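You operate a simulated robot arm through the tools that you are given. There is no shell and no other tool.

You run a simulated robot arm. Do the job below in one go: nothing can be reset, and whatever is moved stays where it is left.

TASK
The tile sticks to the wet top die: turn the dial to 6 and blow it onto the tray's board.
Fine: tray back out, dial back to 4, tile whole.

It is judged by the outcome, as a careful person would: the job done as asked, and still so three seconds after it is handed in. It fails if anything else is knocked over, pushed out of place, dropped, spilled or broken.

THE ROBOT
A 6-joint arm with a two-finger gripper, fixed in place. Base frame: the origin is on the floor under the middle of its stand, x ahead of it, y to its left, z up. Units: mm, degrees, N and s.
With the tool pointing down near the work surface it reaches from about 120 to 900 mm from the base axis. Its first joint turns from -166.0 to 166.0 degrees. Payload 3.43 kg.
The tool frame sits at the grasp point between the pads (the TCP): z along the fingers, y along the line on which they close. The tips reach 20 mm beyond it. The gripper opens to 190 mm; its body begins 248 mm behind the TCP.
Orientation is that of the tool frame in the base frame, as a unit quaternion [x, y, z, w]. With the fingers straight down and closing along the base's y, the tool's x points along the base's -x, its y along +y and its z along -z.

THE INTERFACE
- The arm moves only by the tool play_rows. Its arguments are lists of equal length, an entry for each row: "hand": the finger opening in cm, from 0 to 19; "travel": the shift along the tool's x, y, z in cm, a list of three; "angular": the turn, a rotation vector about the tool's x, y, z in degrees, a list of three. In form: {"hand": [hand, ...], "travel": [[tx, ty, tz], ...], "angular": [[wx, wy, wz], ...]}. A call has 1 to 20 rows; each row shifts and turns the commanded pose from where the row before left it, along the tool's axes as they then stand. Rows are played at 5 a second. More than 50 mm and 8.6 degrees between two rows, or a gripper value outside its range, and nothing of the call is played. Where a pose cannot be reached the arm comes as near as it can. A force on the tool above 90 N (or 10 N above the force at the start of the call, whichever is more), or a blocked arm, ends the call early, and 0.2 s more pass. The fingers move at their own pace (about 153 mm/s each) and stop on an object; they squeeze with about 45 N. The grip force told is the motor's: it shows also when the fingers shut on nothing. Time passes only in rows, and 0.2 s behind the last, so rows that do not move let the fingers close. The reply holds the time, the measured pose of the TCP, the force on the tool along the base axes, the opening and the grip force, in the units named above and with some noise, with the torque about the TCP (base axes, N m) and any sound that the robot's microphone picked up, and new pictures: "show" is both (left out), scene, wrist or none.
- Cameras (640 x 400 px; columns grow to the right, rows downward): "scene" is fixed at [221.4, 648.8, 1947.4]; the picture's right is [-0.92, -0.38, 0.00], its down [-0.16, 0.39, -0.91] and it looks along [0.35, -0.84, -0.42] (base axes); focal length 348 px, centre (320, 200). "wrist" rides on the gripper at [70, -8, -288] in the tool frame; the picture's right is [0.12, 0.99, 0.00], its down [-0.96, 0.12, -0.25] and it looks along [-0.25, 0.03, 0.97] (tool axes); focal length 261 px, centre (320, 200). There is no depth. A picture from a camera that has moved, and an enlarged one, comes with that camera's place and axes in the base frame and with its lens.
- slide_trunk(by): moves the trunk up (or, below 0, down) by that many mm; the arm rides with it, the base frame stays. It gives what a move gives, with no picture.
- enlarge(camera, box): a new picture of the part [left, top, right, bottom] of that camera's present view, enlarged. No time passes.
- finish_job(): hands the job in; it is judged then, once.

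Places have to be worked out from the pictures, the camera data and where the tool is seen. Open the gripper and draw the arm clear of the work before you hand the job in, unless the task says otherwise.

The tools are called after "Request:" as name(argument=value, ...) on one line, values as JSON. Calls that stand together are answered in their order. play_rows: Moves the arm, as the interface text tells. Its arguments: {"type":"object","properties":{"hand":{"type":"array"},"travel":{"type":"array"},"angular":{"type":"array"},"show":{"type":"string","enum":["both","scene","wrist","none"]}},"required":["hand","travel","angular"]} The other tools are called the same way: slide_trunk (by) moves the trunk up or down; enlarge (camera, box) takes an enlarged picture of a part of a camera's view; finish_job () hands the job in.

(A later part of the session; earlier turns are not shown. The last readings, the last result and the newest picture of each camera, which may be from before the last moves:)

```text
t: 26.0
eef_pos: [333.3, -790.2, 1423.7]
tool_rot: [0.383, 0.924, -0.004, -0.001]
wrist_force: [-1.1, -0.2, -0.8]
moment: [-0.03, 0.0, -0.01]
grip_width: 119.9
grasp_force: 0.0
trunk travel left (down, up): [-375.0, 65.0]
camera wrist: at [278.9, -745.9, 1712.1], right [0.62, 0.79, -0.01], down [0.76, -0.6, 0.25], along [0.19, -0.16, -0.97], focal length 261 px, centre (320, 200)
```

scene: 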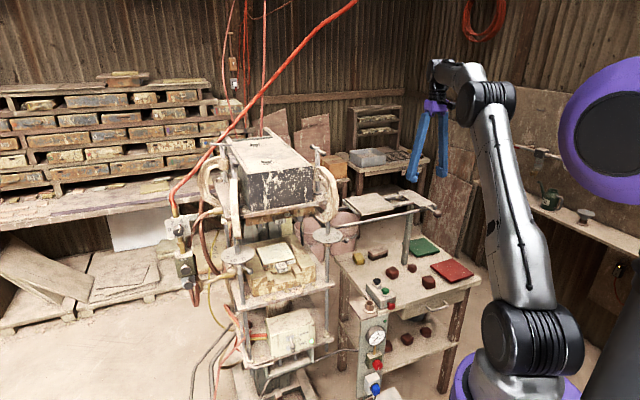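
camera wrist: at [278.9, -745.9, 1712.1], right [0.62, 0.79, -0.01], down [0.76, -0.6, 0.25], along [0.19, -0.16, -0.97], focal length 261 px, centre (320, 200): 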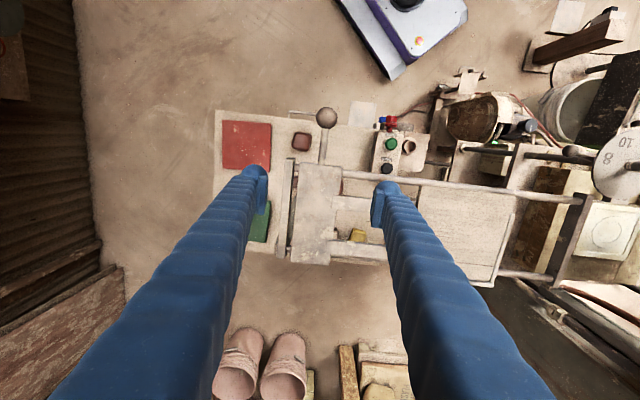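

Request:
enlarge(camera="wrist", box=[240, 90, 400, 290])

Request:
enlarge(camera="scene", box=[340, 90, 480, 240])

```text
2.00 times, centred on (320, 190) of wrist
camera zoom: at [278.9, -745.9, 1712.1], right [0.62, 0.79, -0.01], down [0.76, -0.6, 0.25], along [0.19, -0.16, -0.97], focal length 521 px, centre (320, 220)
```

zoom: 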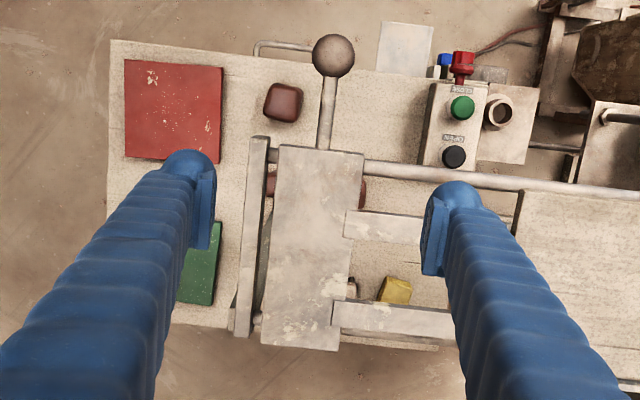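

```text
2.67 times, centred on (410, 165) of scene
camera zoom: at [221.4, 648.8, 1947.4], right [-0.92, -0.38, 0.0], down [-0.16, 0.39, -0.91], along [0.35, -0.84, -0.42], focal length 929 px, centre (80, 293)
```

zoom: 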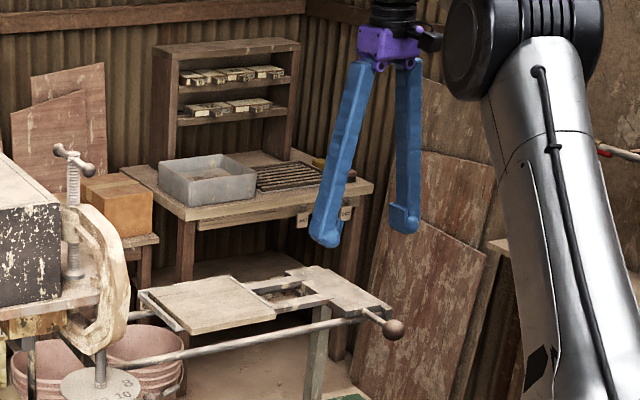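

The plate is clearly visible between the fingers. It spans e from -356 to -293, so its centre is at -325 and I'm within 5 mm of it. I'll centre, narrow the hand to 9 cm and descend until the tips are just below the plate's top.

Request:
play_rows(hand=[10, 9, 9, 9, 9, 9, 9], travel=[[-0.2, -0.5, 0], [0, 0, 2.5], [0, 0, 2.5], [0, 0, 2.5], [0, 0, 2.0], [0, 0, 1.0], [0, 0, 0.5]], angular=[[0, 0, 0], [0, 0, 0], [0, 0, 0], [0, 0, 0], [0, 0, 0], [0, 0, 0], [0, 0, 0]], show="both")

```text
t: 27.6
eef_pos: [331.1, -794.7, 1311.8]
tool_rot: [0.384, 0.923, -0.003, -0.002]
wrist_force: [0.4, 1.0, -0.2]
moment: [-0.02, -0.01, 0.0]
grip_width: 90.0
grasp_force: 0.0
trunk travel left (down, up): [-375.0, 65.0]
camera wrist: at [277.7, -750.7, 1600.1], right [0.62, 0.78, -0.01], down [0.76, -0.6, 0.24], along [0.19, -0.16, -0.97], focal length 261 px, centre (320, 200)
```

scene: 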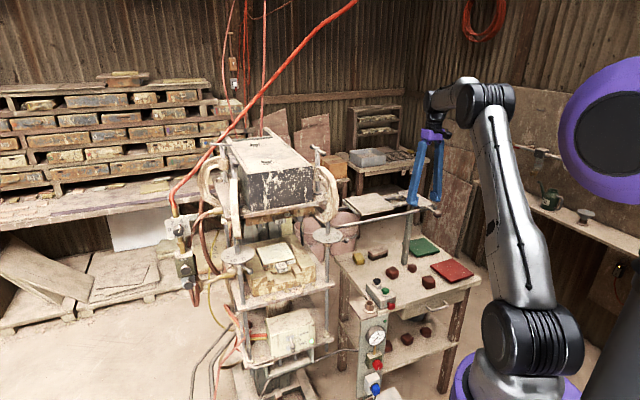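
wrist: 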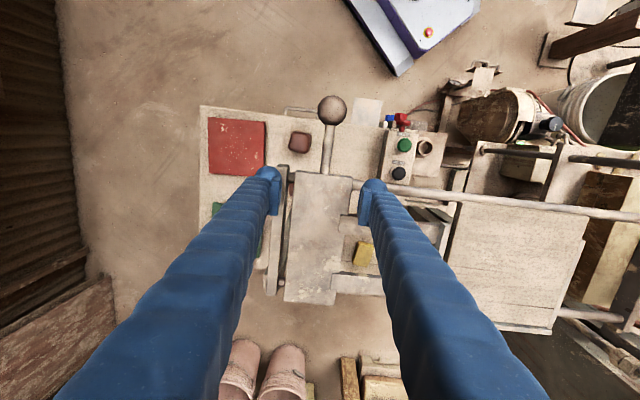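

Request:
enlarge(camera="scene", box=[370, 150, 460, 230])

Request:
enlarge(camera="wrist", box=[250, 130, 400, 250])

```text
5.00 times, centred on (415, 190) of scene
camera zoom: at [221.4, 648.8, 1947.4], right [-0.92, -0.38, 0.0], down [-0.16, 0.39, -0.91], along [0.35, -0.84, -0.42], focal length 1743 px, centre (-155, 250)
```

zoom: 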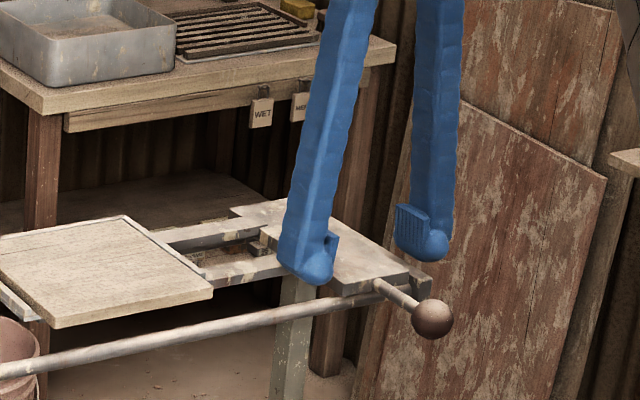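

```text
3.33 times, centred on (325, 190) of wrist
camera zoom: at [277.7, -750.7, 1600.1], right [0.62, 0.78, -0.01], down [0.76, -0.6, 0.24], along [0.19, -0.16, -0.97], focal length 869 px, centre (303, 233)
```

zoom: 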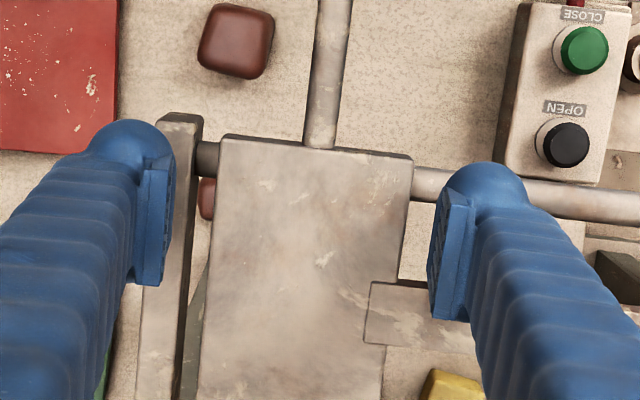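

The fingers straddle the plate, with tips near z 1292. I'll go 6 mm lower and close on the plate.

Request:
play_rows(hand=[9, 9, 8, 7, 6, 5, 5, 5], travel=[[0, 0, 0.3], [0, 0, 0.3], [0, 0, 0], [0, 0, 0], [0, 0, 0], [0, 0, 0], [0, 0, 0], [0, 0, 0]], angular=[[0, 0, 0], [0, 0, 0], [0, 0, 0], [0, 0, 0], [0, 0, 0], [0, 0, 0], [0, 0, 0], [0, 0, 0]], show="both")

```text
t: 29.4
eef_pos: [331.9, -791.1, 1306.2]
tool_rot: [0.383, 0.924, -0.002, -0.002]
wrist_force: [-1.7, 30.7, -11.2]
moment: [0.03, 0.19, 0.77]
grip_width: 68.5
grasp_force: 45.2
trunk travel left (down, up): [-375.0, 65.0]
camera wrist: at [278.0, -748.0, 1594.0], right [0.62, 0.79, -0.01], down [0.76, -0.6, 0.24], along [0.19, -0.15, -0.97], focal length 261 px, centre (320, 200)
```

scene: 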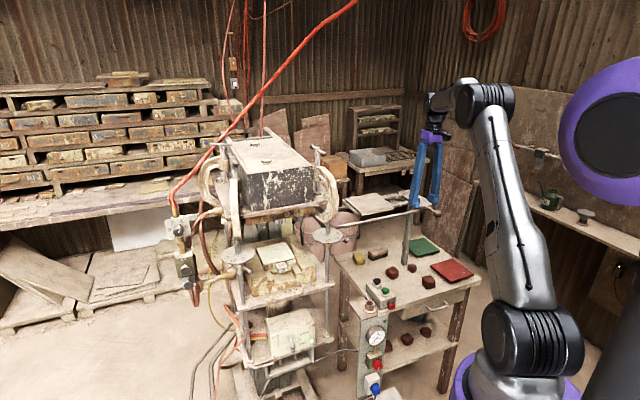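
wrist: 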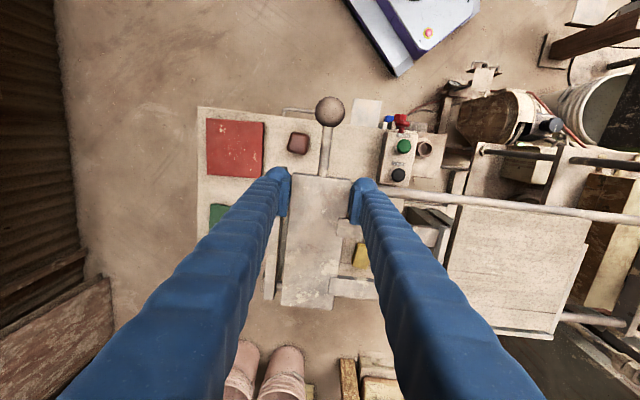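

The hand holds the plate at 68.5 mm with about 45 N, but the wrist shows a side force of roughly 30 N. I'll look close before moving.

Request:
enlarge(camera="scene", box=[380, 170, 450, 230])

Request:
enlarge(camera="wrist", box=[260, 140, 390, 250])

```text
6.67 times, centred on (415, 200) of scene
camera zoom: at [221.4, 648.8, 1947.4], right [-0.92, -0.38, 0.0], down [-0.16, 0.39, -0.91], along [0.35, -0.84, -0.42], focal length 2324 px, centre (-313, 200)
```

zoom: 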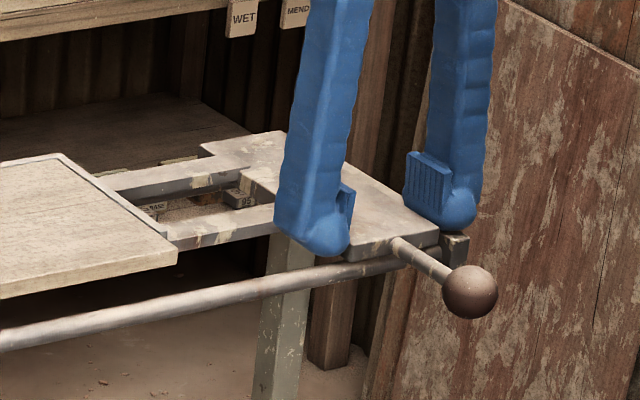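

```text
3.64 times, centred on (325, 195) of wrist
camera zoom: at [278.0, -748.0, 1594.0], right [0.62, 0.79, -0.01], down [0.76, -0.6, 0.24], along [0.19, -0.15, -0.97], focal length 948 px, centre (302, 218)
```

zoom: 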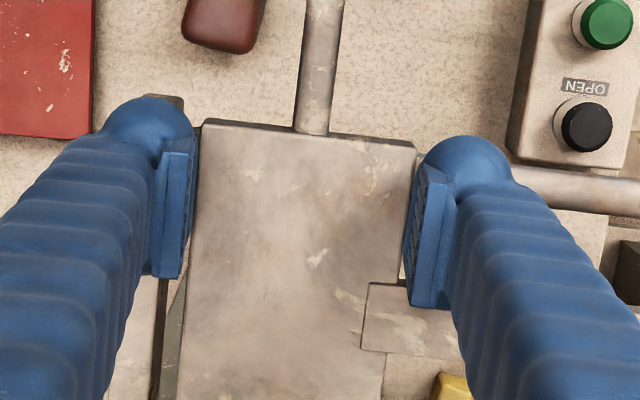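

Pad contact looks square on both plate edges. The arm was displaced about 3 mm along e because the tray rests against its outer stop. I'll ease the commanded pose by that amount and re-read the force.

Request:
play_rows(hand=[5, 5, 5], travel=[[0.2, 0.3, 0], [0, 0.2, 0], [0, 0, 0]], angular=[[0, 0, 0], [0, 0, 0], [0, 0, 0]], show="none")

```text
t: 30.2
eef_pos: [332.8, -793.6, 1316.2]
tool_rot: [0.385, 0.923, -0.008, 0.005]
wrist_force: [5.7, -9.2, 58.2]
moment: [1.78, -1.4, 0.34]
grip_width: 50.3
grasp_force: 0.4
trunk travel left (down, up): [-375.0, 65.0]
```

The fingers slipped up onto the plate's top: 58 N upward force, width 50. That hold was too shallow. I'll lift straight off, reopen and inspect.

Request:
play_rows(hand=[5, 5, 7, 9, 10], travel=[[0, 0, -1.5], [0, 0, -1.5], [0, 0, -1.0], [0, 0, 0], [0, 0, 0]], angular=[[0, 0, 0], [0, 0, 0], [0, 0, 0], [0, 0, 0], [0, 0, 0]], show="both")

```text
t: 31.4
eef_pos: [334.7, -789.6, 1345.9]
tool_rot: [0.384, 0.923, -0.003, -0.002]
wrist_force: [0.1, -1.3, -0.5]
moment: [-0.01, 0.02, 0.02]
grip_width: 99.9
grasp_force: 0.1
trunk travel left (down, up): [-375.0, 65.0]
camera wrist: at [280.1, -745.7, 1633.2], right [0.62, 0.78, -0.01], down [0.76, -0.6, 0.24], along [0.19, -0.16, -0.97], focal length 261 px, centre (320, 200)
```

scene: 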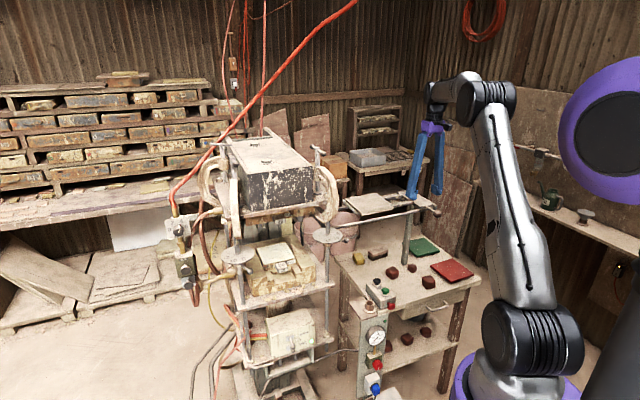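
wrist: 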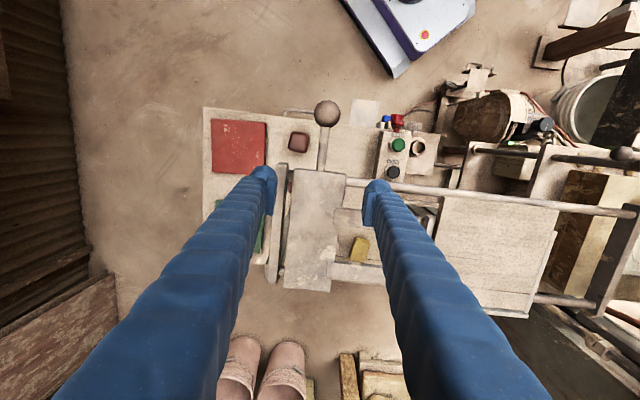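

Nothing was harmed and the tray is still there. The pads start about 10 mm above the finger tips, so I need a deeper hold. The handle rod between plate and ball has free space below it, so I'll locate it precisely.

Request:
enlarge(camera="wrist", box=[260, 90, 400, 190])

Request:
enlarge(camera="scene", box=[390, 160, 450, 220])

```text
4.00 times, centred on (330, 140) of wrist
camera zoom: at [280.1, -745.7, 1633.2], right [0.62, 0.78, -0.01], down [0.76, -0.6, 0.24], along [0.19, -0.16, -0.97], focal length 1043 px, centre (280, 440)
```

zoom: 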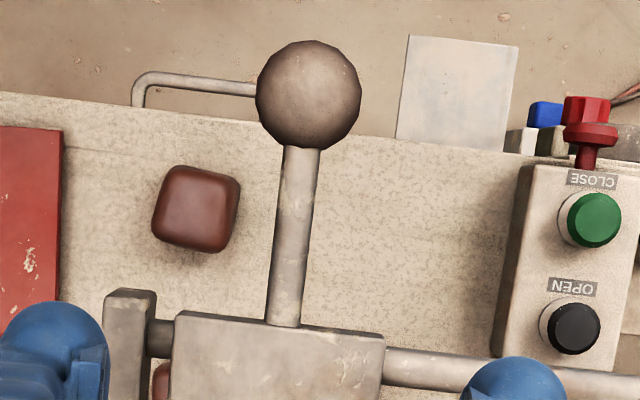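

```text
6.67 times, centred on (420, 190) of scene
camera zoom: at [221.4, 648.8, 1947.4], right [-0.92, -0.38, 0.0], down [-0.16, 0.39, -0.91], along [0.35, -0.84, -0.42], focal length 2324 px, centre (-347, 267)
```

zoom: 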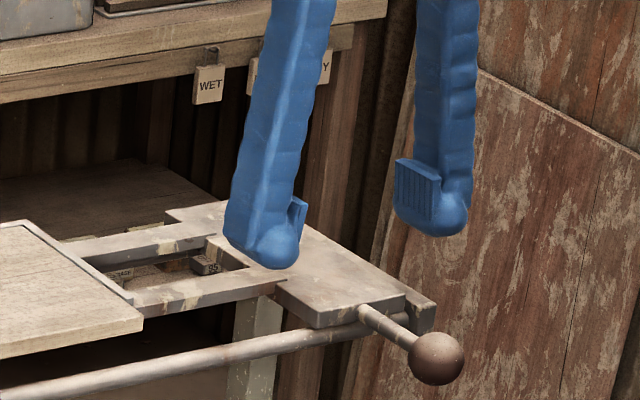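

The rod sits at e = -322, running from n = -775 to -719, about 11 mm thick and near z 1289. I'll take it with the pads from above, leaning the hand 12° back along -e to stay clear of the press clamp later. First lift, lean, shift over the rod, and come partway down.

Request:
play_rows(hand=[10, 8, 6, 5, 5, 5, 5, 5], travel=[[0, 0, -2.5], [0, 0, -1.5], [0, 0, 0], [0, 0, 0], [4.7, -0.39, -0.08], [0, -0.624, 2.934], [0, -0.624, 2.934], [0, 0, 0]], angular=[[0, 0, 0], [0, 0, 0], [-6, 0, 0], [-6, 0, 0], [0, 0, 0], [0, 0, 0], [0, 0, 0], [0, 0, 0]], show="both")

```text
t: 33.2
eef_pos: [296.7, -757.8, 1325.9]
tool_rot: [0.382, 0.919, 0.093, 0.039]
wrist_force: [1.7, 0.9, 0.1]
moment: [-0.17, 0.07, 0.0]
grip_width: 49.5
grasp_force: 0.0
trunk travel left (down, up): [-375.0, 65.0]
camera wrist: at [201.3, -755.0, 1606.0], right [0.61, 0.77, 0.2], down [0.72, -0.64, 0.26], along [0.33, -0.02, -0.94], focal length 261 px, centre (320, 200)
```

scene: 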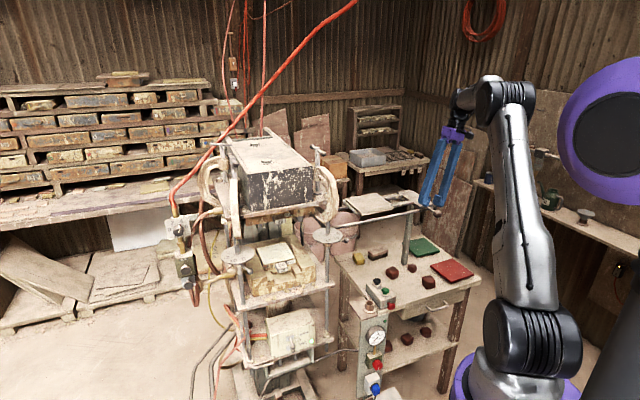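
wrist: 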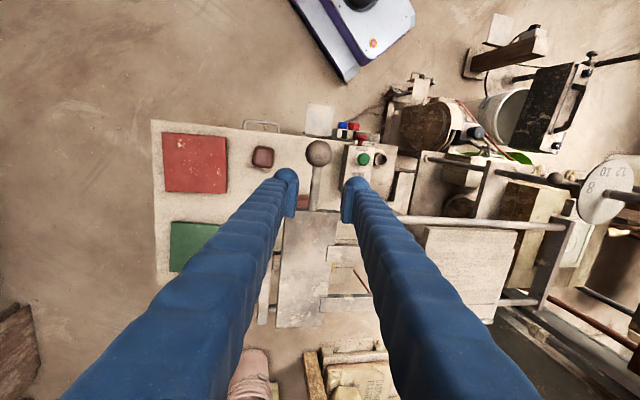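

The rod lies centred between the finger tips. I'll descend 37 mm to rod height and close on it.

Request:
play_rows(hand=[5, 5, 5, 3, 2, 0.5, 0.5, 0.5], travel=[[0, -0.384, 1.8], [0, -0.384, 1.8], [0, 0, 0], [0, 0, 0], [0, 0, 0], [0, 0, 0], [0, 0, 0], [0, 0, 0]], angular=[[0, 0, 0], [0, 0, 0], [0, 0, 0], [0, 0, 0], [0, 0, 0], [0, 0, 0], [0, 0, 0], [0, 0, 0]], show="both")

```text
t: 35.0
eef_pos: [297.1, -758.4, 1288.8]
tool_rot: [0.381, 0.919, 0.094, 0.038]
wrist_force: [8.7, 11.5, -2.5]
moment: [-0.06, -0.08, 0.71]
grip_width: 8.1
grasp_force: 41.6
trunk travel left (down, up): [-375.0, 65.0]
camera wrist: at [201.4, -755.9, 1569.6], right [0.6, 0.77, 0.2], down [0.72, -0.64, 0.26], along [0.33, -0.01, -0.94], focal length 261 px, centre (320, 200)
```

scene: 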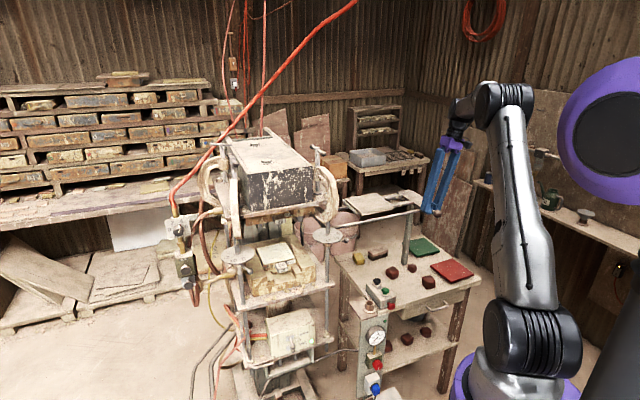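
wrist: 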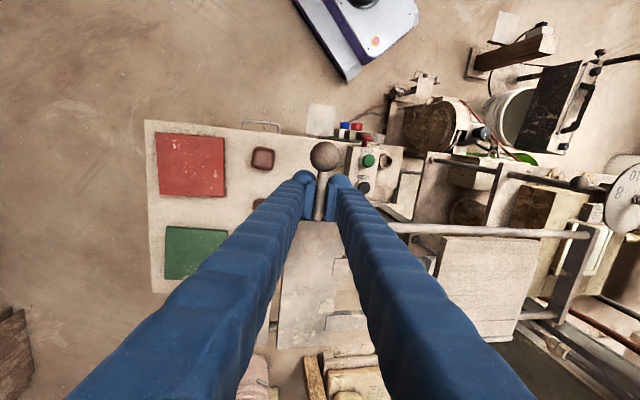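

The rod is held: 8 mm width, 42 N, with only a small residual force. I'll test by drawing the tray 3 cm along +e.

Request:
play_rows(hand=[0.5, 0.5, 0.5, 0.5], travel=[[0, 0.978, 0.208], [0, 0.978, 0.208], [0, 0.978, 0.208], [0, 0, 0]], angular=[[0, 0, 0], [0, 0, 0], [0, 0, 0], [0, 0, 0]], show="scene")

```text
t: 36.0
eef_pos: [318.1, -737.7, 1289.2]
tool_rot: [0.382, 0.919, 0.093, 0.037]
wrist_force: [-3.0, 0.1, 6.6]
moment: [-0.11, -0.16, 0.54]
grip_width: 7.6
grasp_force: 41.3
trunk travel left (down, up): [-375.0, 65.0]
```

scene: 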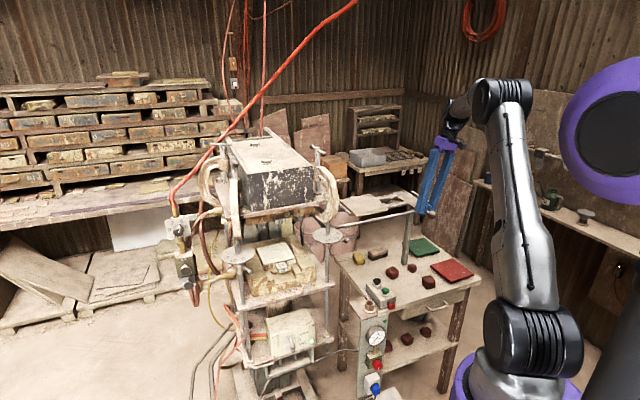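

The tray follows freely. I'll continue 20 cm at a moderate pace.

Request:
play_rows(hand=[0.5, 0.5, 0.5, 0.5, 0.5, 0.5, 0.5, 0.5, 0.5, 0.5, 0.5], travel=[[0, 1.956, 0.416], [0, 1.956, 0.416], [0, 1.956, 0.416], [0, 1.956, 0.416], [0, 1.956, 0.416], [0, 1.956, 0.416], [0, 1.956, 0.416], [0, 1.956, 0.416], [0, 1.956, 0.416], [0, 1.956, 0.416], [0, 0, 0]], angular=[[0, 0, 0], [0, 0, 0], [0, 0, 0], [0, 0, 0], [0, 0, 0], [0, 0, 0], [0, 0, 0], [0, 0, 0], [0, 0, 0], [0, 0, 0], [0, 0, 0]], show="both")

```text
t: 38.4
eef_pos: [460.1, -595.5, 1287.3]
tool_rot: [0.382, 0.919, 0.093, 0.039]
wrist_force: [8.1, -9.1, 23.6]
moment: [0.07, 0.02, 0.31]
grip_width: 7.4
grasp_force: 41.5
trunk travel left (down, up): [-375.0, 65.0]
camera wrist: at [363.2, -593.0, 1568.0], right [0.61, 0.77, 0.2], down [0.72, -0.64, 0.27], along [0.33, -0.02, -0.94], focal length 261 px, centre (320, 200)
```

scene: 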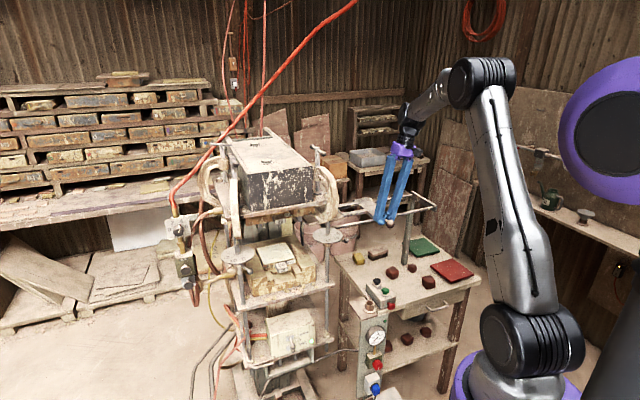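
wrist: 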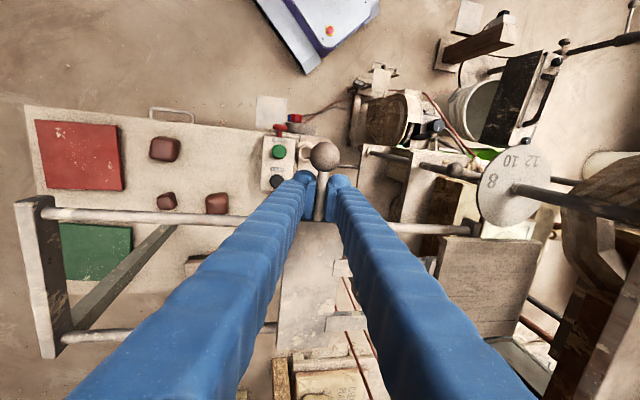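

The tray is moving well. A 24 N upward force shows my path sinking about 2 mm, so I'll raise a little and continue 12 cm.

Request:
play_rows(hand=[0.5, 0.5, 0.5, 0.5, 0.5, 0.5, 0.5, 0.5], travel=[[0, 0.06, -0.29], [0, 1.96, 0.401], [0, 1.96, 0.401], [0, 1.96, 0.401], [0, 1.96, 0.401], [0, 1.96, 0.401], [0, 1.96, 0.401], [0, 0, 0]], angular=[[0, 0, 0], [0, 0, 0], [0, 0, 0], [0, 0, 0], [0, 0, 0], [0, 0, 0], [0, 0, 0], [0, 0, 0]], show="both")

```text
t: 40.2
eef_pos: [542.5, -511.9, 1288.7]
tool_rot: [0.382, 0.919, 0.093, 0.037]
wrist_force: [-5.8, 6.9, -32.1]
moment: [0.13, 0.11, 0.43]
grip_width: 7.3
grasp_force: 40.8
trunk travel left (down, up): [-375.0, 65.0]
camera wrist: at [447.6, -510.5, 1568.4], right [0.61, 0.77, 0.2], down [0.72, -0.64, 0.26], along [0.33, -0.01, -0.94], focal length 261 px, centre (320, 200)
```

scene: 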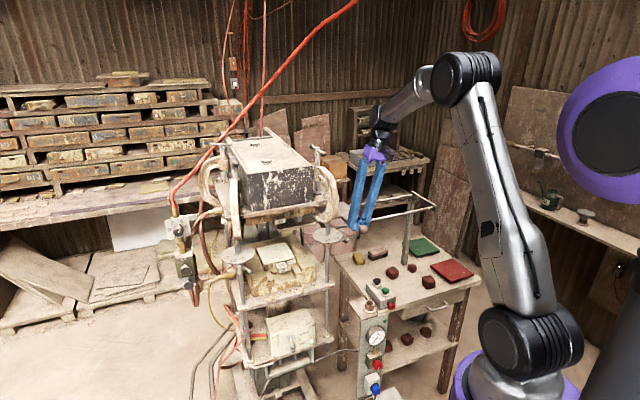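
wrist: 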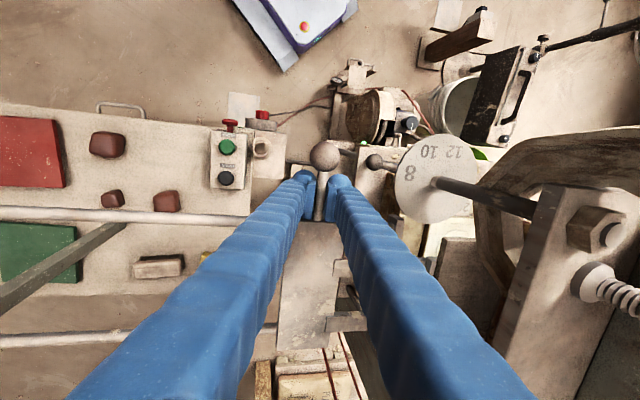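

Now e is about 25, and the force is -32 N in z, so I'm about 2 mm high. I'll check the gap between the hand and the handwheel and clamp ahead.

Request:
enlarge(camera="wrist", box=[280, 120, 500, 260])

Request:
enlarge(camera="scene", box=[300, 130, 420, 270])

```text
2.86 times, centred on (390, 190) of wrist
camera zoom: at [447.6, -510.5, 1568.4], right [0.61, 0.77, 0.2], down [0.72, -0.64, 0.26], along [0.33, -0.01, -0.94], focal length 745 px, centre (120, 229)
```

zoom: 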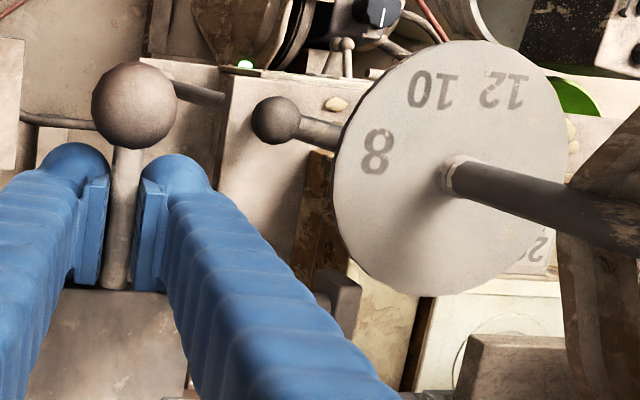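

```text
2.86 times, centred on (360, 200) of scene
camera zoom: at [221.4, 648.8, 1947.4], right [-0.92, -0.38, 0.0], down [-0.16, 0.39, -0.91], along [0.35, -0.84, -0.42], focal length 996 px, centre (206, 200)
```

zoom: 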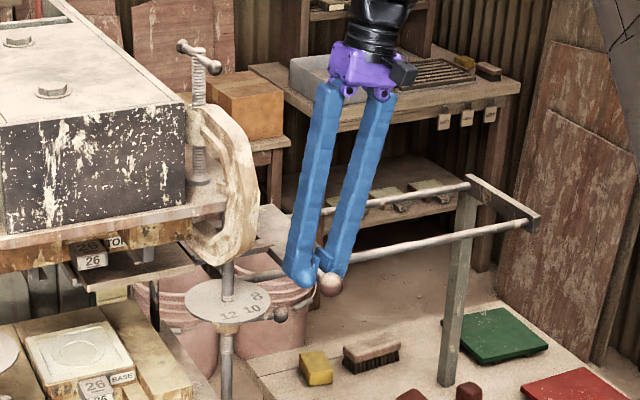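

The board is already sliding in under the top die. The fingertip bulbs bulge toward the handwheel, so I'll carry the rod only to about e = 68 with this hold, easing down 2 mm on the way. The last stretch I'll push with closed fingers.

Request:
play_rows(hand=[0.5, 0.5, 0.5, 0.5, 0.5], travel=[[0, -0.04, 0.2], [0, 1.47, 0.301], [0, 1.47, 0.301], [0, 1.27, 0.26], [0, 0, 0]], angular=[[0, 0, 0], [0, 0, 0], [0, 0, 0], [0, 0, 0], [0, 0, 0]], show="both")

```text
t: 41.4
eef_pos: [574.1, -481.1, 1289.0]
tool_rot: [0.381, 0.919, 0.094, 0.037]
wrist_force: [-17.0, 18.7, -23.5]
moment: [0.19, 0.15, 0.39]
grip_width: 7.2
grasp_force: 41.7
trunk travel left (down, up): [-375.0, 65.0]
camera wrist: at [478.6, -479.3, 1568.5], right [0.61, 0.77, 0.2], down [0.72, -0.64, 0.26], along [0.33, -0.01, -0.94], focal length 261 px, centre (320, 200)
```

scene: 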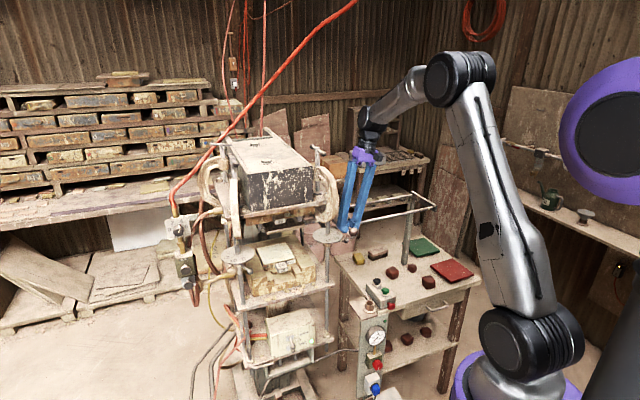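
wrist: 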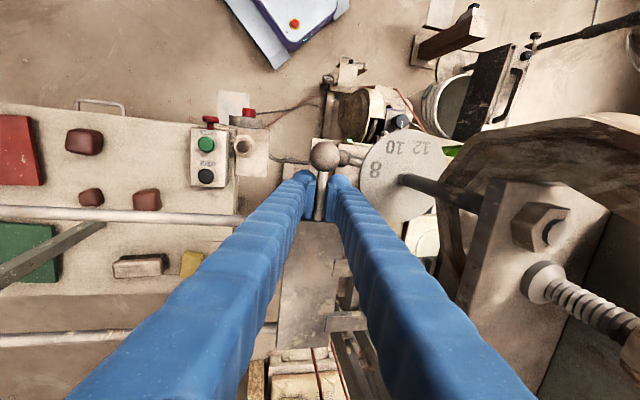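

e is now about 69 with near-zero force along the slide. I'll check the gaps to the handwheel before letting go.

Request:
enlarge(camera="wrist", box=[270, 110, 470, 250])

Request:
enlarge(camera="scene", box=[220, 170, 380, 280])

```text
2.86 times, centred on (370, 180) of wrist
camera zoom: at [478.6, -479.3, 1568.5], right [0.61, 0.77, 0.2], down [0.72, -0.64, 0.26], along [0.33, -0.01, -0.94], focal length 745 px, centre (177, 257)
```

zoom: 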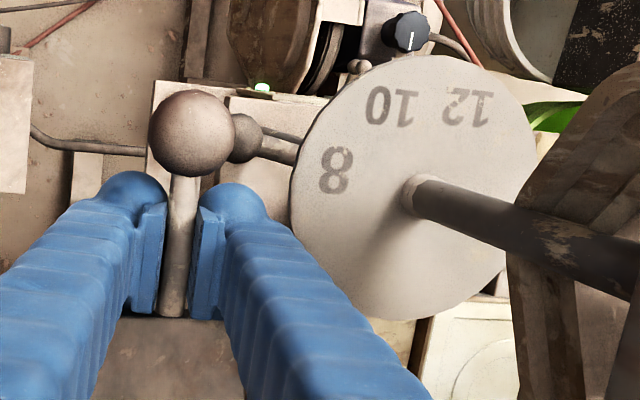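

```text
3.64 times, centred on (300, 225) of scene
camera zoom: at [221.4, 648.8, 1947.4], right [-0.92, -0.38, 0.0], down [-0.16, 0.39, -0.91], along [0.35, -0.84, -0.42], focal length 1267 px, centre (393, 109)
```

zoom: 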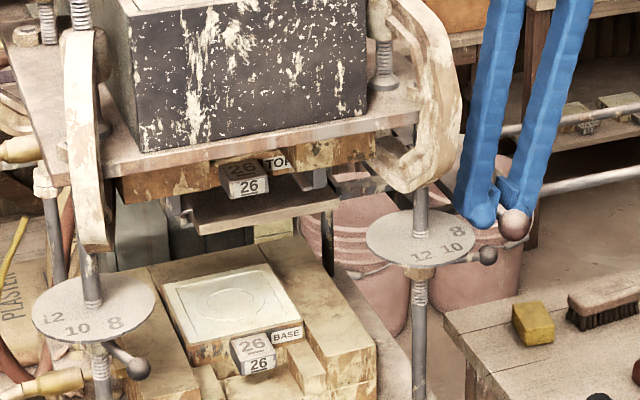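

The wrist view shows the ball about 22 mm short of the handwheel rim. In the scene view the board needs about 20–28 mm more to be centred under the die. I'll let go by a small opening only, lift straight up, close, and step back along -e for a closed-finger push.

Request:
play_rows(hand=[1.8, 1.8, 1.8, 1.8, 0.5, 0, 0, 0], travel=[[0, 0, 0], [0, 0, 0], [0, 0.5, -2.45], [0, 0.46, -2.26], [-0.2, -2.45, -0.5], [-0.2, -2.45, -0.5], [0, 0, 0], [0, 0, 0]], angular=[[0, 0, 0], [0, 0, 0], [0, 0, 0], [0, 0, 0], [0, 0, 0], [0, 0, 0], [0, 0, 0], [0, 0, 0]], show="both")

```text
t: 43.2
eef_pos: [543.6, -520.7, 1336.7]
tool_rot: [0.382, 0.919, 0.094, 0.038]
wrist_force: [-0.4, 0.8, -0.6]
moment: [0.02, -0.02, 0.02]
grip_width: 0.0
grasp_force: 34.7
trunk travel left (down, up): [-375.0, 65.0]
camera wrist: at [447.5, -519.9, 1616.0], right [0.61, 0.77, 0.2], down [0.72, -0.64, 0.26], along [0.33, -0.02, -0.94], focal length 261 px, centre (320, 200)
```

scene: 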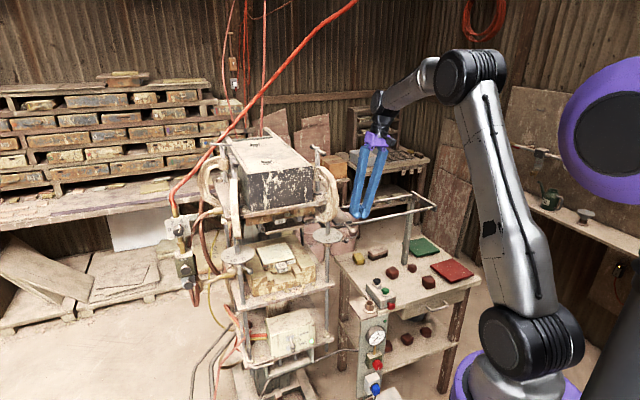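
wrist: 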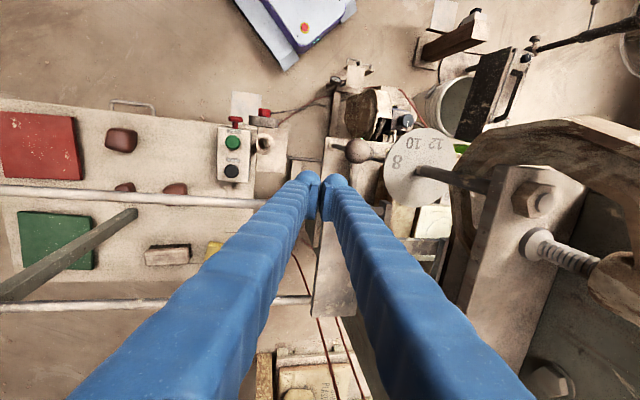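

The hand is closed above and behind the rod. I'll check the gap to the rod before lowering.

Request:
enlarge(camera="wrist", box=[280, 110, 440, 230])

Request:
enlarge(camera="scene", box=[320, 180, 400, 250])

```text
3.33 times, centred on (360, 170) of wrist
camera zoom: at [447.5, -519.9, 1616.0], right [0.61, 0.77, 0.2], down [0.72, -0.64, 0.26], along [0.33, -0.02, -0.94], focal length 869 px, centre (187, 300)
```

zoom: 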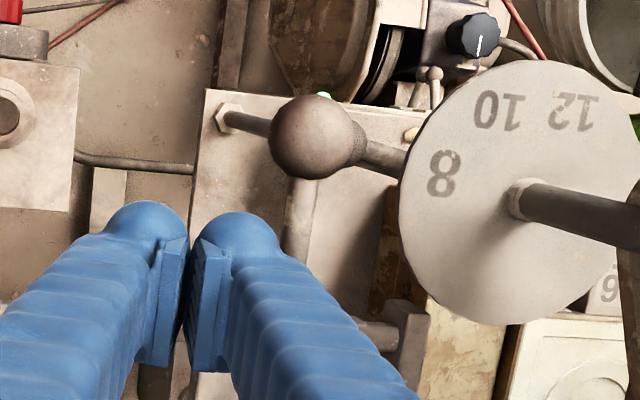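

```text
5.71 times, centred on (360, 215) of scene
camera zoom: at [221.4, 648.8, 1947.4], right [-0.92, -0.38, 0.0], down [-0.16, 0.39, -0.91], along [0.35, -0.84, -0.42], focal length 1992 px, centre (91, 114)
```

zoom: 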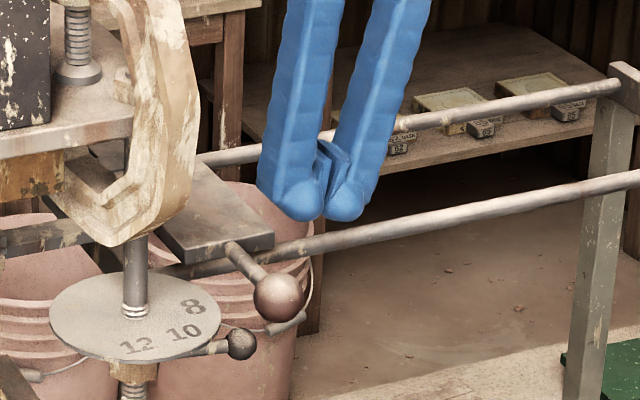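

The gap to the rod is about 5–10 mm and the ball is at e ≈ 72. I'll lower to rod height and push gently along +e.

Request:
play_rows(hand=[0, 0, 0, 0, 0, 0], travel=[[0, -0.47, 2.3], [0, -0.47, 2.3], [0, 0.49, 0.1], [0, 0.49, 0.1], [0, 0.49, 0.1], [0, 0, 0]], angular=[[0, 0, 0], [0, 0, 0], [0, 0, 0], [0, 0, 0], [0, 0, 0], [0, 0, 0]], show="both")

```text
t: 44.6
eef_pos: [554.2, -509.1, 1288.3]
tool_rot: [0.381, 0.919, 0.093, 0.038]
wrist_force: [-0.3, -0.8, 0.1]
moment: [0.0, 0.0, 0.04]
grip_width: 0.2
grasp_force: 34.2
trunk travel left (down, up): [-375.0, 65.0]
camera wrist: at [457.3, -507.2, 1568.5], right [0.61, 0.77, 0.2], down [0.72, -0.64, 0.26], along [0.33, -0.02, -0.94], focal length 261 px, centre (320, 200)
```

scene: 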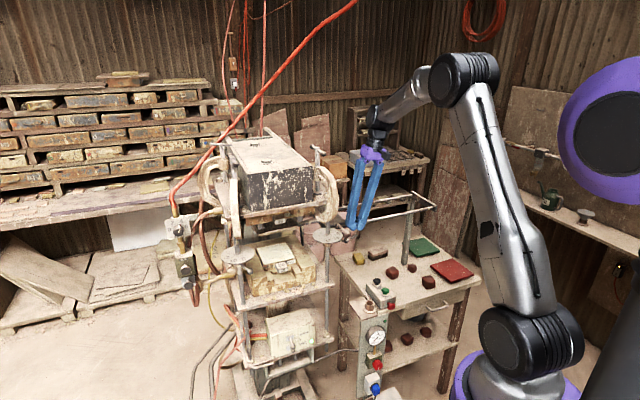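
wrist: 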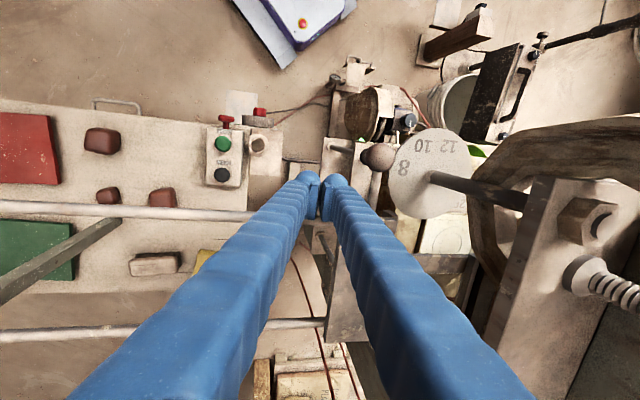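

Request:
enlarge(camera="wrist", box=[290, 110, 450, 230])

Request:
enlarge(camera="scene", box=[300, 190, 390, 260])

```text
3.33 times, centred on (370, 170) of wrist
camera zoom: at [457.3, -507.2, 1568.5], right [0.61, 0.77, 0.2], down [0.72, -0.64, 0.26], along [0.33, -0.02, -0.94], focal length 869 px, centre (153, 300)
```

zoom: 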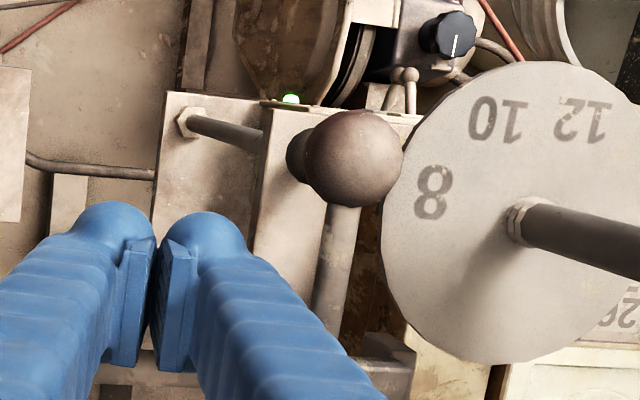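

```text
5.71 times, centred on (345, 225) of scene
camera zoom: at [221.4, 648.8, 1947.4], right [-0.92, -0.38, 0.0], down [-0.16, 0.39, -0.91], along [0.35, -0.84, -0.42], focal length 1992 px, centre (177, 57)
```

zoom: 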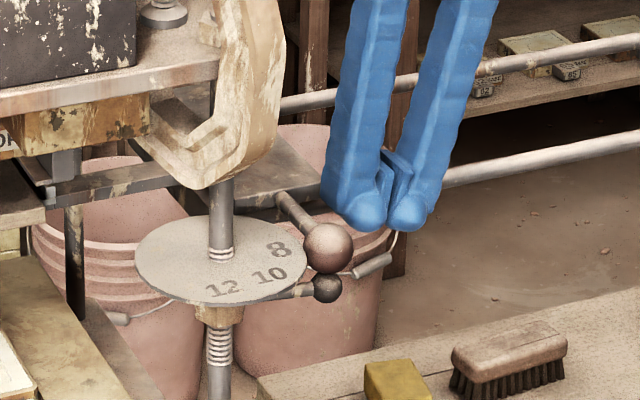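

The tray slid in a little further than I pushed, and the ball is now at about e = 97, right beside the handwheel rim. I'll check the board's alignment under the die, and that the handwheel is unmoved.

Request:
enlarge(camera="scene", box=[225, 190, 345, 265])

Request:
enlarge(camera="wrist", box=[370, 130, 480, 230])

```text
5.33 times, centred on (285, 228) of scene
camera zoom: at [221.4, 648.8, 1947.4], right [-0.92, -0.38, 0.0], down [-0.16, 0.39, -0.91], along [0.35, -0.84, -0.42], focal length 1859 px, centre (507, 53)
```

zoom: 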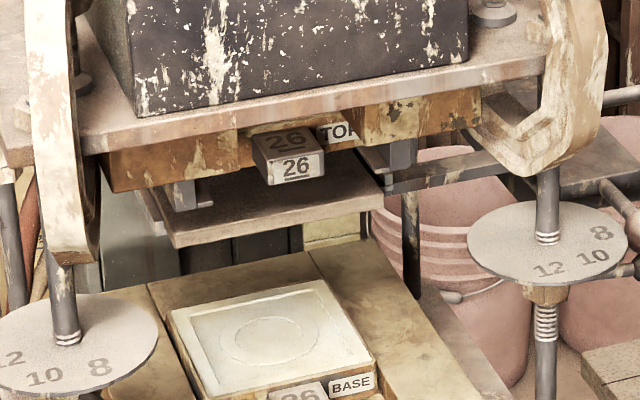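

```text
4.00 times, centred on (425, 180) of wrist
camera zoom: at [457.3, -507.2, 1568.5], right [0.61, 0.77, 0.2], down [0.72, -0.64, 0.26], along [0.33, -0.02, -0.94], focal length 1043 px, centre (-100, 280)
```

zoom: 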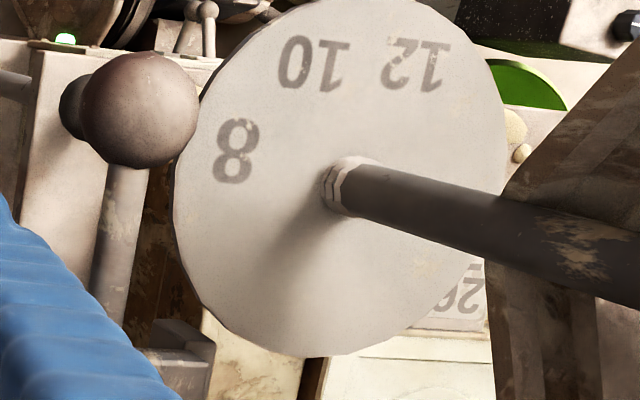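

The board is fully under the top die and well centred, and the handwheel is unmoved. Next comes the dial, so I'll back the hand off, lift clear, and straighten it.

Request:
play_rows(hand=[0, 0, 0, 0, 0, 0, 0, 0, 0, 0, 0, 0], travel=[[0, -1.47, -0.3], [0, 0.6, -2.94], [0, 0.9, -4.41], [0, 0.9, -4.41], [0, 0.9, -4.41], [0, 0.9, -4.41], [0, 0.9, -4.41], [0, 0.9, -4.41], [0, 0, 0], [0, 0, 0], [4.5, 0, 0], [4.5, 0, 0]], angular=[[0, 0, 0], [0, 0, 0], [0, 0, 0], [0, 0, 0], [0, 0, 0], [0, 0, 0], [0, 0, 0], [0, 0, 0], [6, 0, 0], [6, 0, 0], [0, 0, 0], [0, 0, 0]], show="both")

```text
t: 47.2
eef_pos: [478.9, -457.1, 1588.9]
tool_rot: [0.383, 0.924, -0.004, -0.002]
wrist_force: [0.0, 0.5, 0.0]
moment: [-0.11, 0.02, 0.0]
grip_width: 0.1
grasp_force: 34.7
trunk travel left (down, up): [-375.0, 65.0]
camera wrist: at [424.8, -412.8, 1876.7], right [0.62, 0.79, -0.01], down [0.76, -0.6, 0.25], along [0.19, -0.16, -0.97], focal length 261 px, centre (320, 200)
```

scene: 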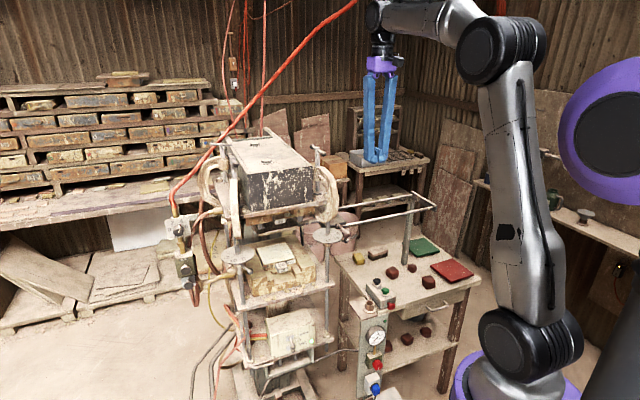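
wrist: 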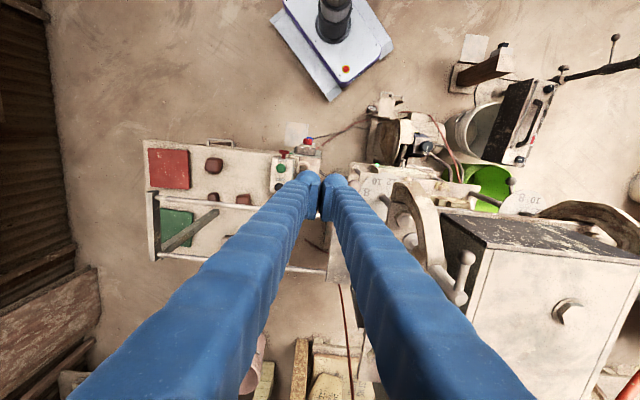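

The hand is clear of the tray. I'll swing across in front of the press toward the dial side.

Request:
play_rows(hand=[0, 0, 0, 0, 0, 0, 0, 0, 0, 0, 0, 0, 0], travel=[[1.767, 4.517, 0.1], [1.767, 4.517, 0.1], [1.767, 4.517, 0.1], [1.767, 4.517, 0.1], [1.767, 4.517, 0.1], [1.767, 4.517, 0.1], [1.767, 4.517, 0.1], [1.767, 4.517, 0.1], [1.767, 4.517, 0.1], [1.767, 4.517, 0.1], [1.767, 4.517, 0.1], [1.767, 4.517, 0.1], [0, 0, 0]], angular=[[0, 0, 0], [0, 0, 0], [0, 0, 0], [0, 0, 0], [0, 0, 0], [0, 0, 0], [0, 0, 0], [0, 0, 0], [0, 0, 0], [0, 0, 0], [0, 0, 0], [0, 0, 0], [0, 0, 0]], show="scene")

```text
t: 50.0
eef_pos: [716.0, 76.6, 1573.0]
tool_rot: [0.384, 0.923, -0.002, -0.001]
wrist_force: [-0.5, -0.9, 0.8]
moment: [0.06, -0.15, -0.02]
grip_width: 0.0
grasp_force: 34.1
trunk travel left (down, up): [-375.0, 65.0]
```

scene: 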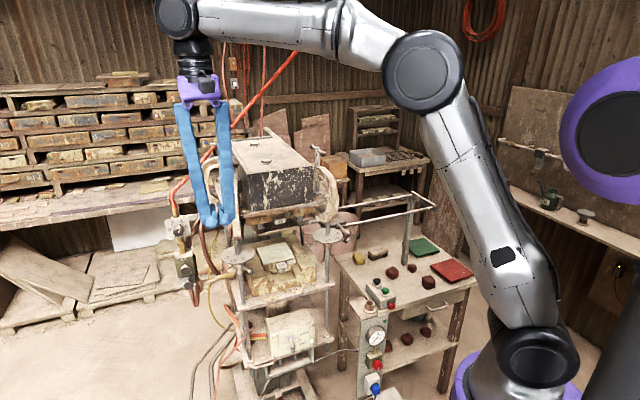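

The hand is in front of the dial side. I'll pitch the tool to horizontal, facing along the dial's axis, and open it enough to see between the fingers.

Request:
play_rows(hand=[2, 4, 6, 8, 9, 9, 9, 9, 9, 9, 9, 9, 9], travel=[[0, 0, 0], [0, 0, 0], [0, 0, 0], [0, 0, 0], [0, 0, 0], [0, 0, 0], [0, 0, 0], [0, 0, 0], [0, 0, 0], [0, 0, 0], [0, 0, 0], [0, 0, 0], [0, 0, 0]], angular=[[0, -7.5, 0], [0, -7.5, 0], [0, -7.5, 0], [0, -7.5, 0], [0, -7.5, 0], [0, -7.5, 0], [0, -7.5, 0], [0, -7.5, 0], [0, -7.5, 0], [0, -7.5, 0], [0, -7.5, 0], [0, -7.5, 0], [0, 0, 0]], show="both")

```text
t: 52.8
eef_pos: [712.7, 77.0, 1574.2]
tool_rot: [0.27, 0.654, -0.273, 0.652]
wrist_force: [0.1, 0.2, 0.3]
moment: [-0.01, 0.0, 0.03]
grip_width: 90.1
grasp_force: 0.0
trunk travel left (down, up): [-375.0, 65.0]
camera wrist: at [503.4, 273.5, 1503.2], right [0.7, 0.7, -0.13], down [-0.09, 0.26, 0.96], along [0.71, -0.66, 0.25], focal length 261 px, centre (320, 200)
```

scene: 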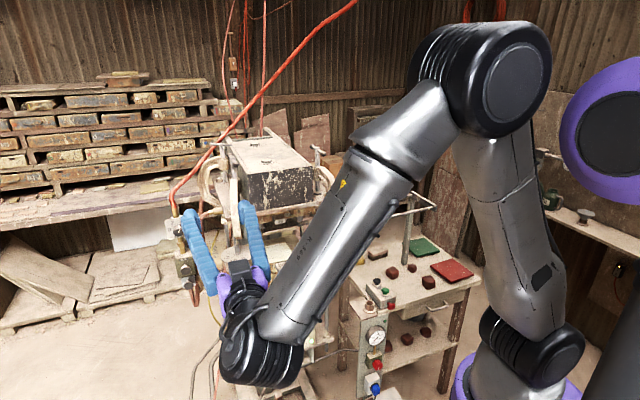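
wrist: 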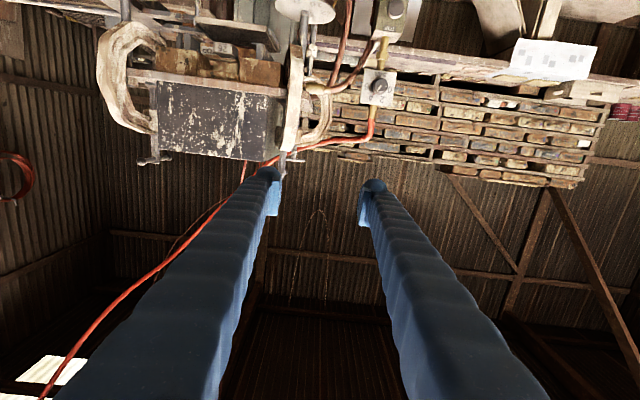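

The tool is level and points straight at the dial panel plane. I'll refine the dial and valve positions from here.

Request:
enlarge(camera="wrist", box=[320, 0, 440, 160])

Request:
enlarge(camera="wrist", box=[350, 60, 410, 110])

```text
2.50 times, centred on (380, 80) of wrist
camera zoom: at [503.4, 273.5, 1503.2], right [0.7, 0.7, -0.13], down [-0.09, 0.26, 0.96], along [0.71, -0.66, 0.25], focal length 652 px, centre (170, 500)
```

zoom: 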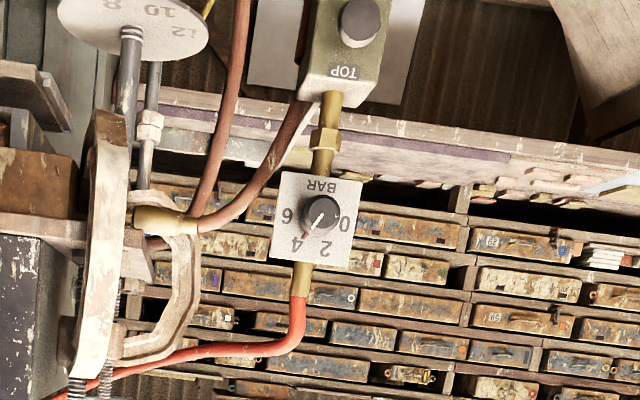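

```text
8.00 times, centred on (380, 85) of wrist
camera zoom: at [503.4, 273.5, 1503.2], right [0.7, 0.7, -0.13], down [-0.09, 0.26, 0.96], along [0.71, -0.66, 0.25], focal length 2085 px, centre (-160, 1120)
```

zoom: 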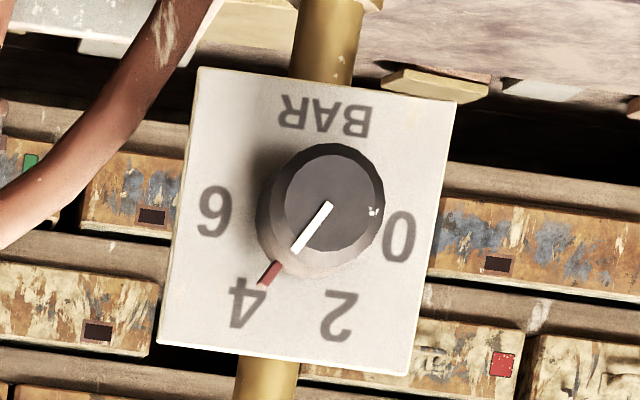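

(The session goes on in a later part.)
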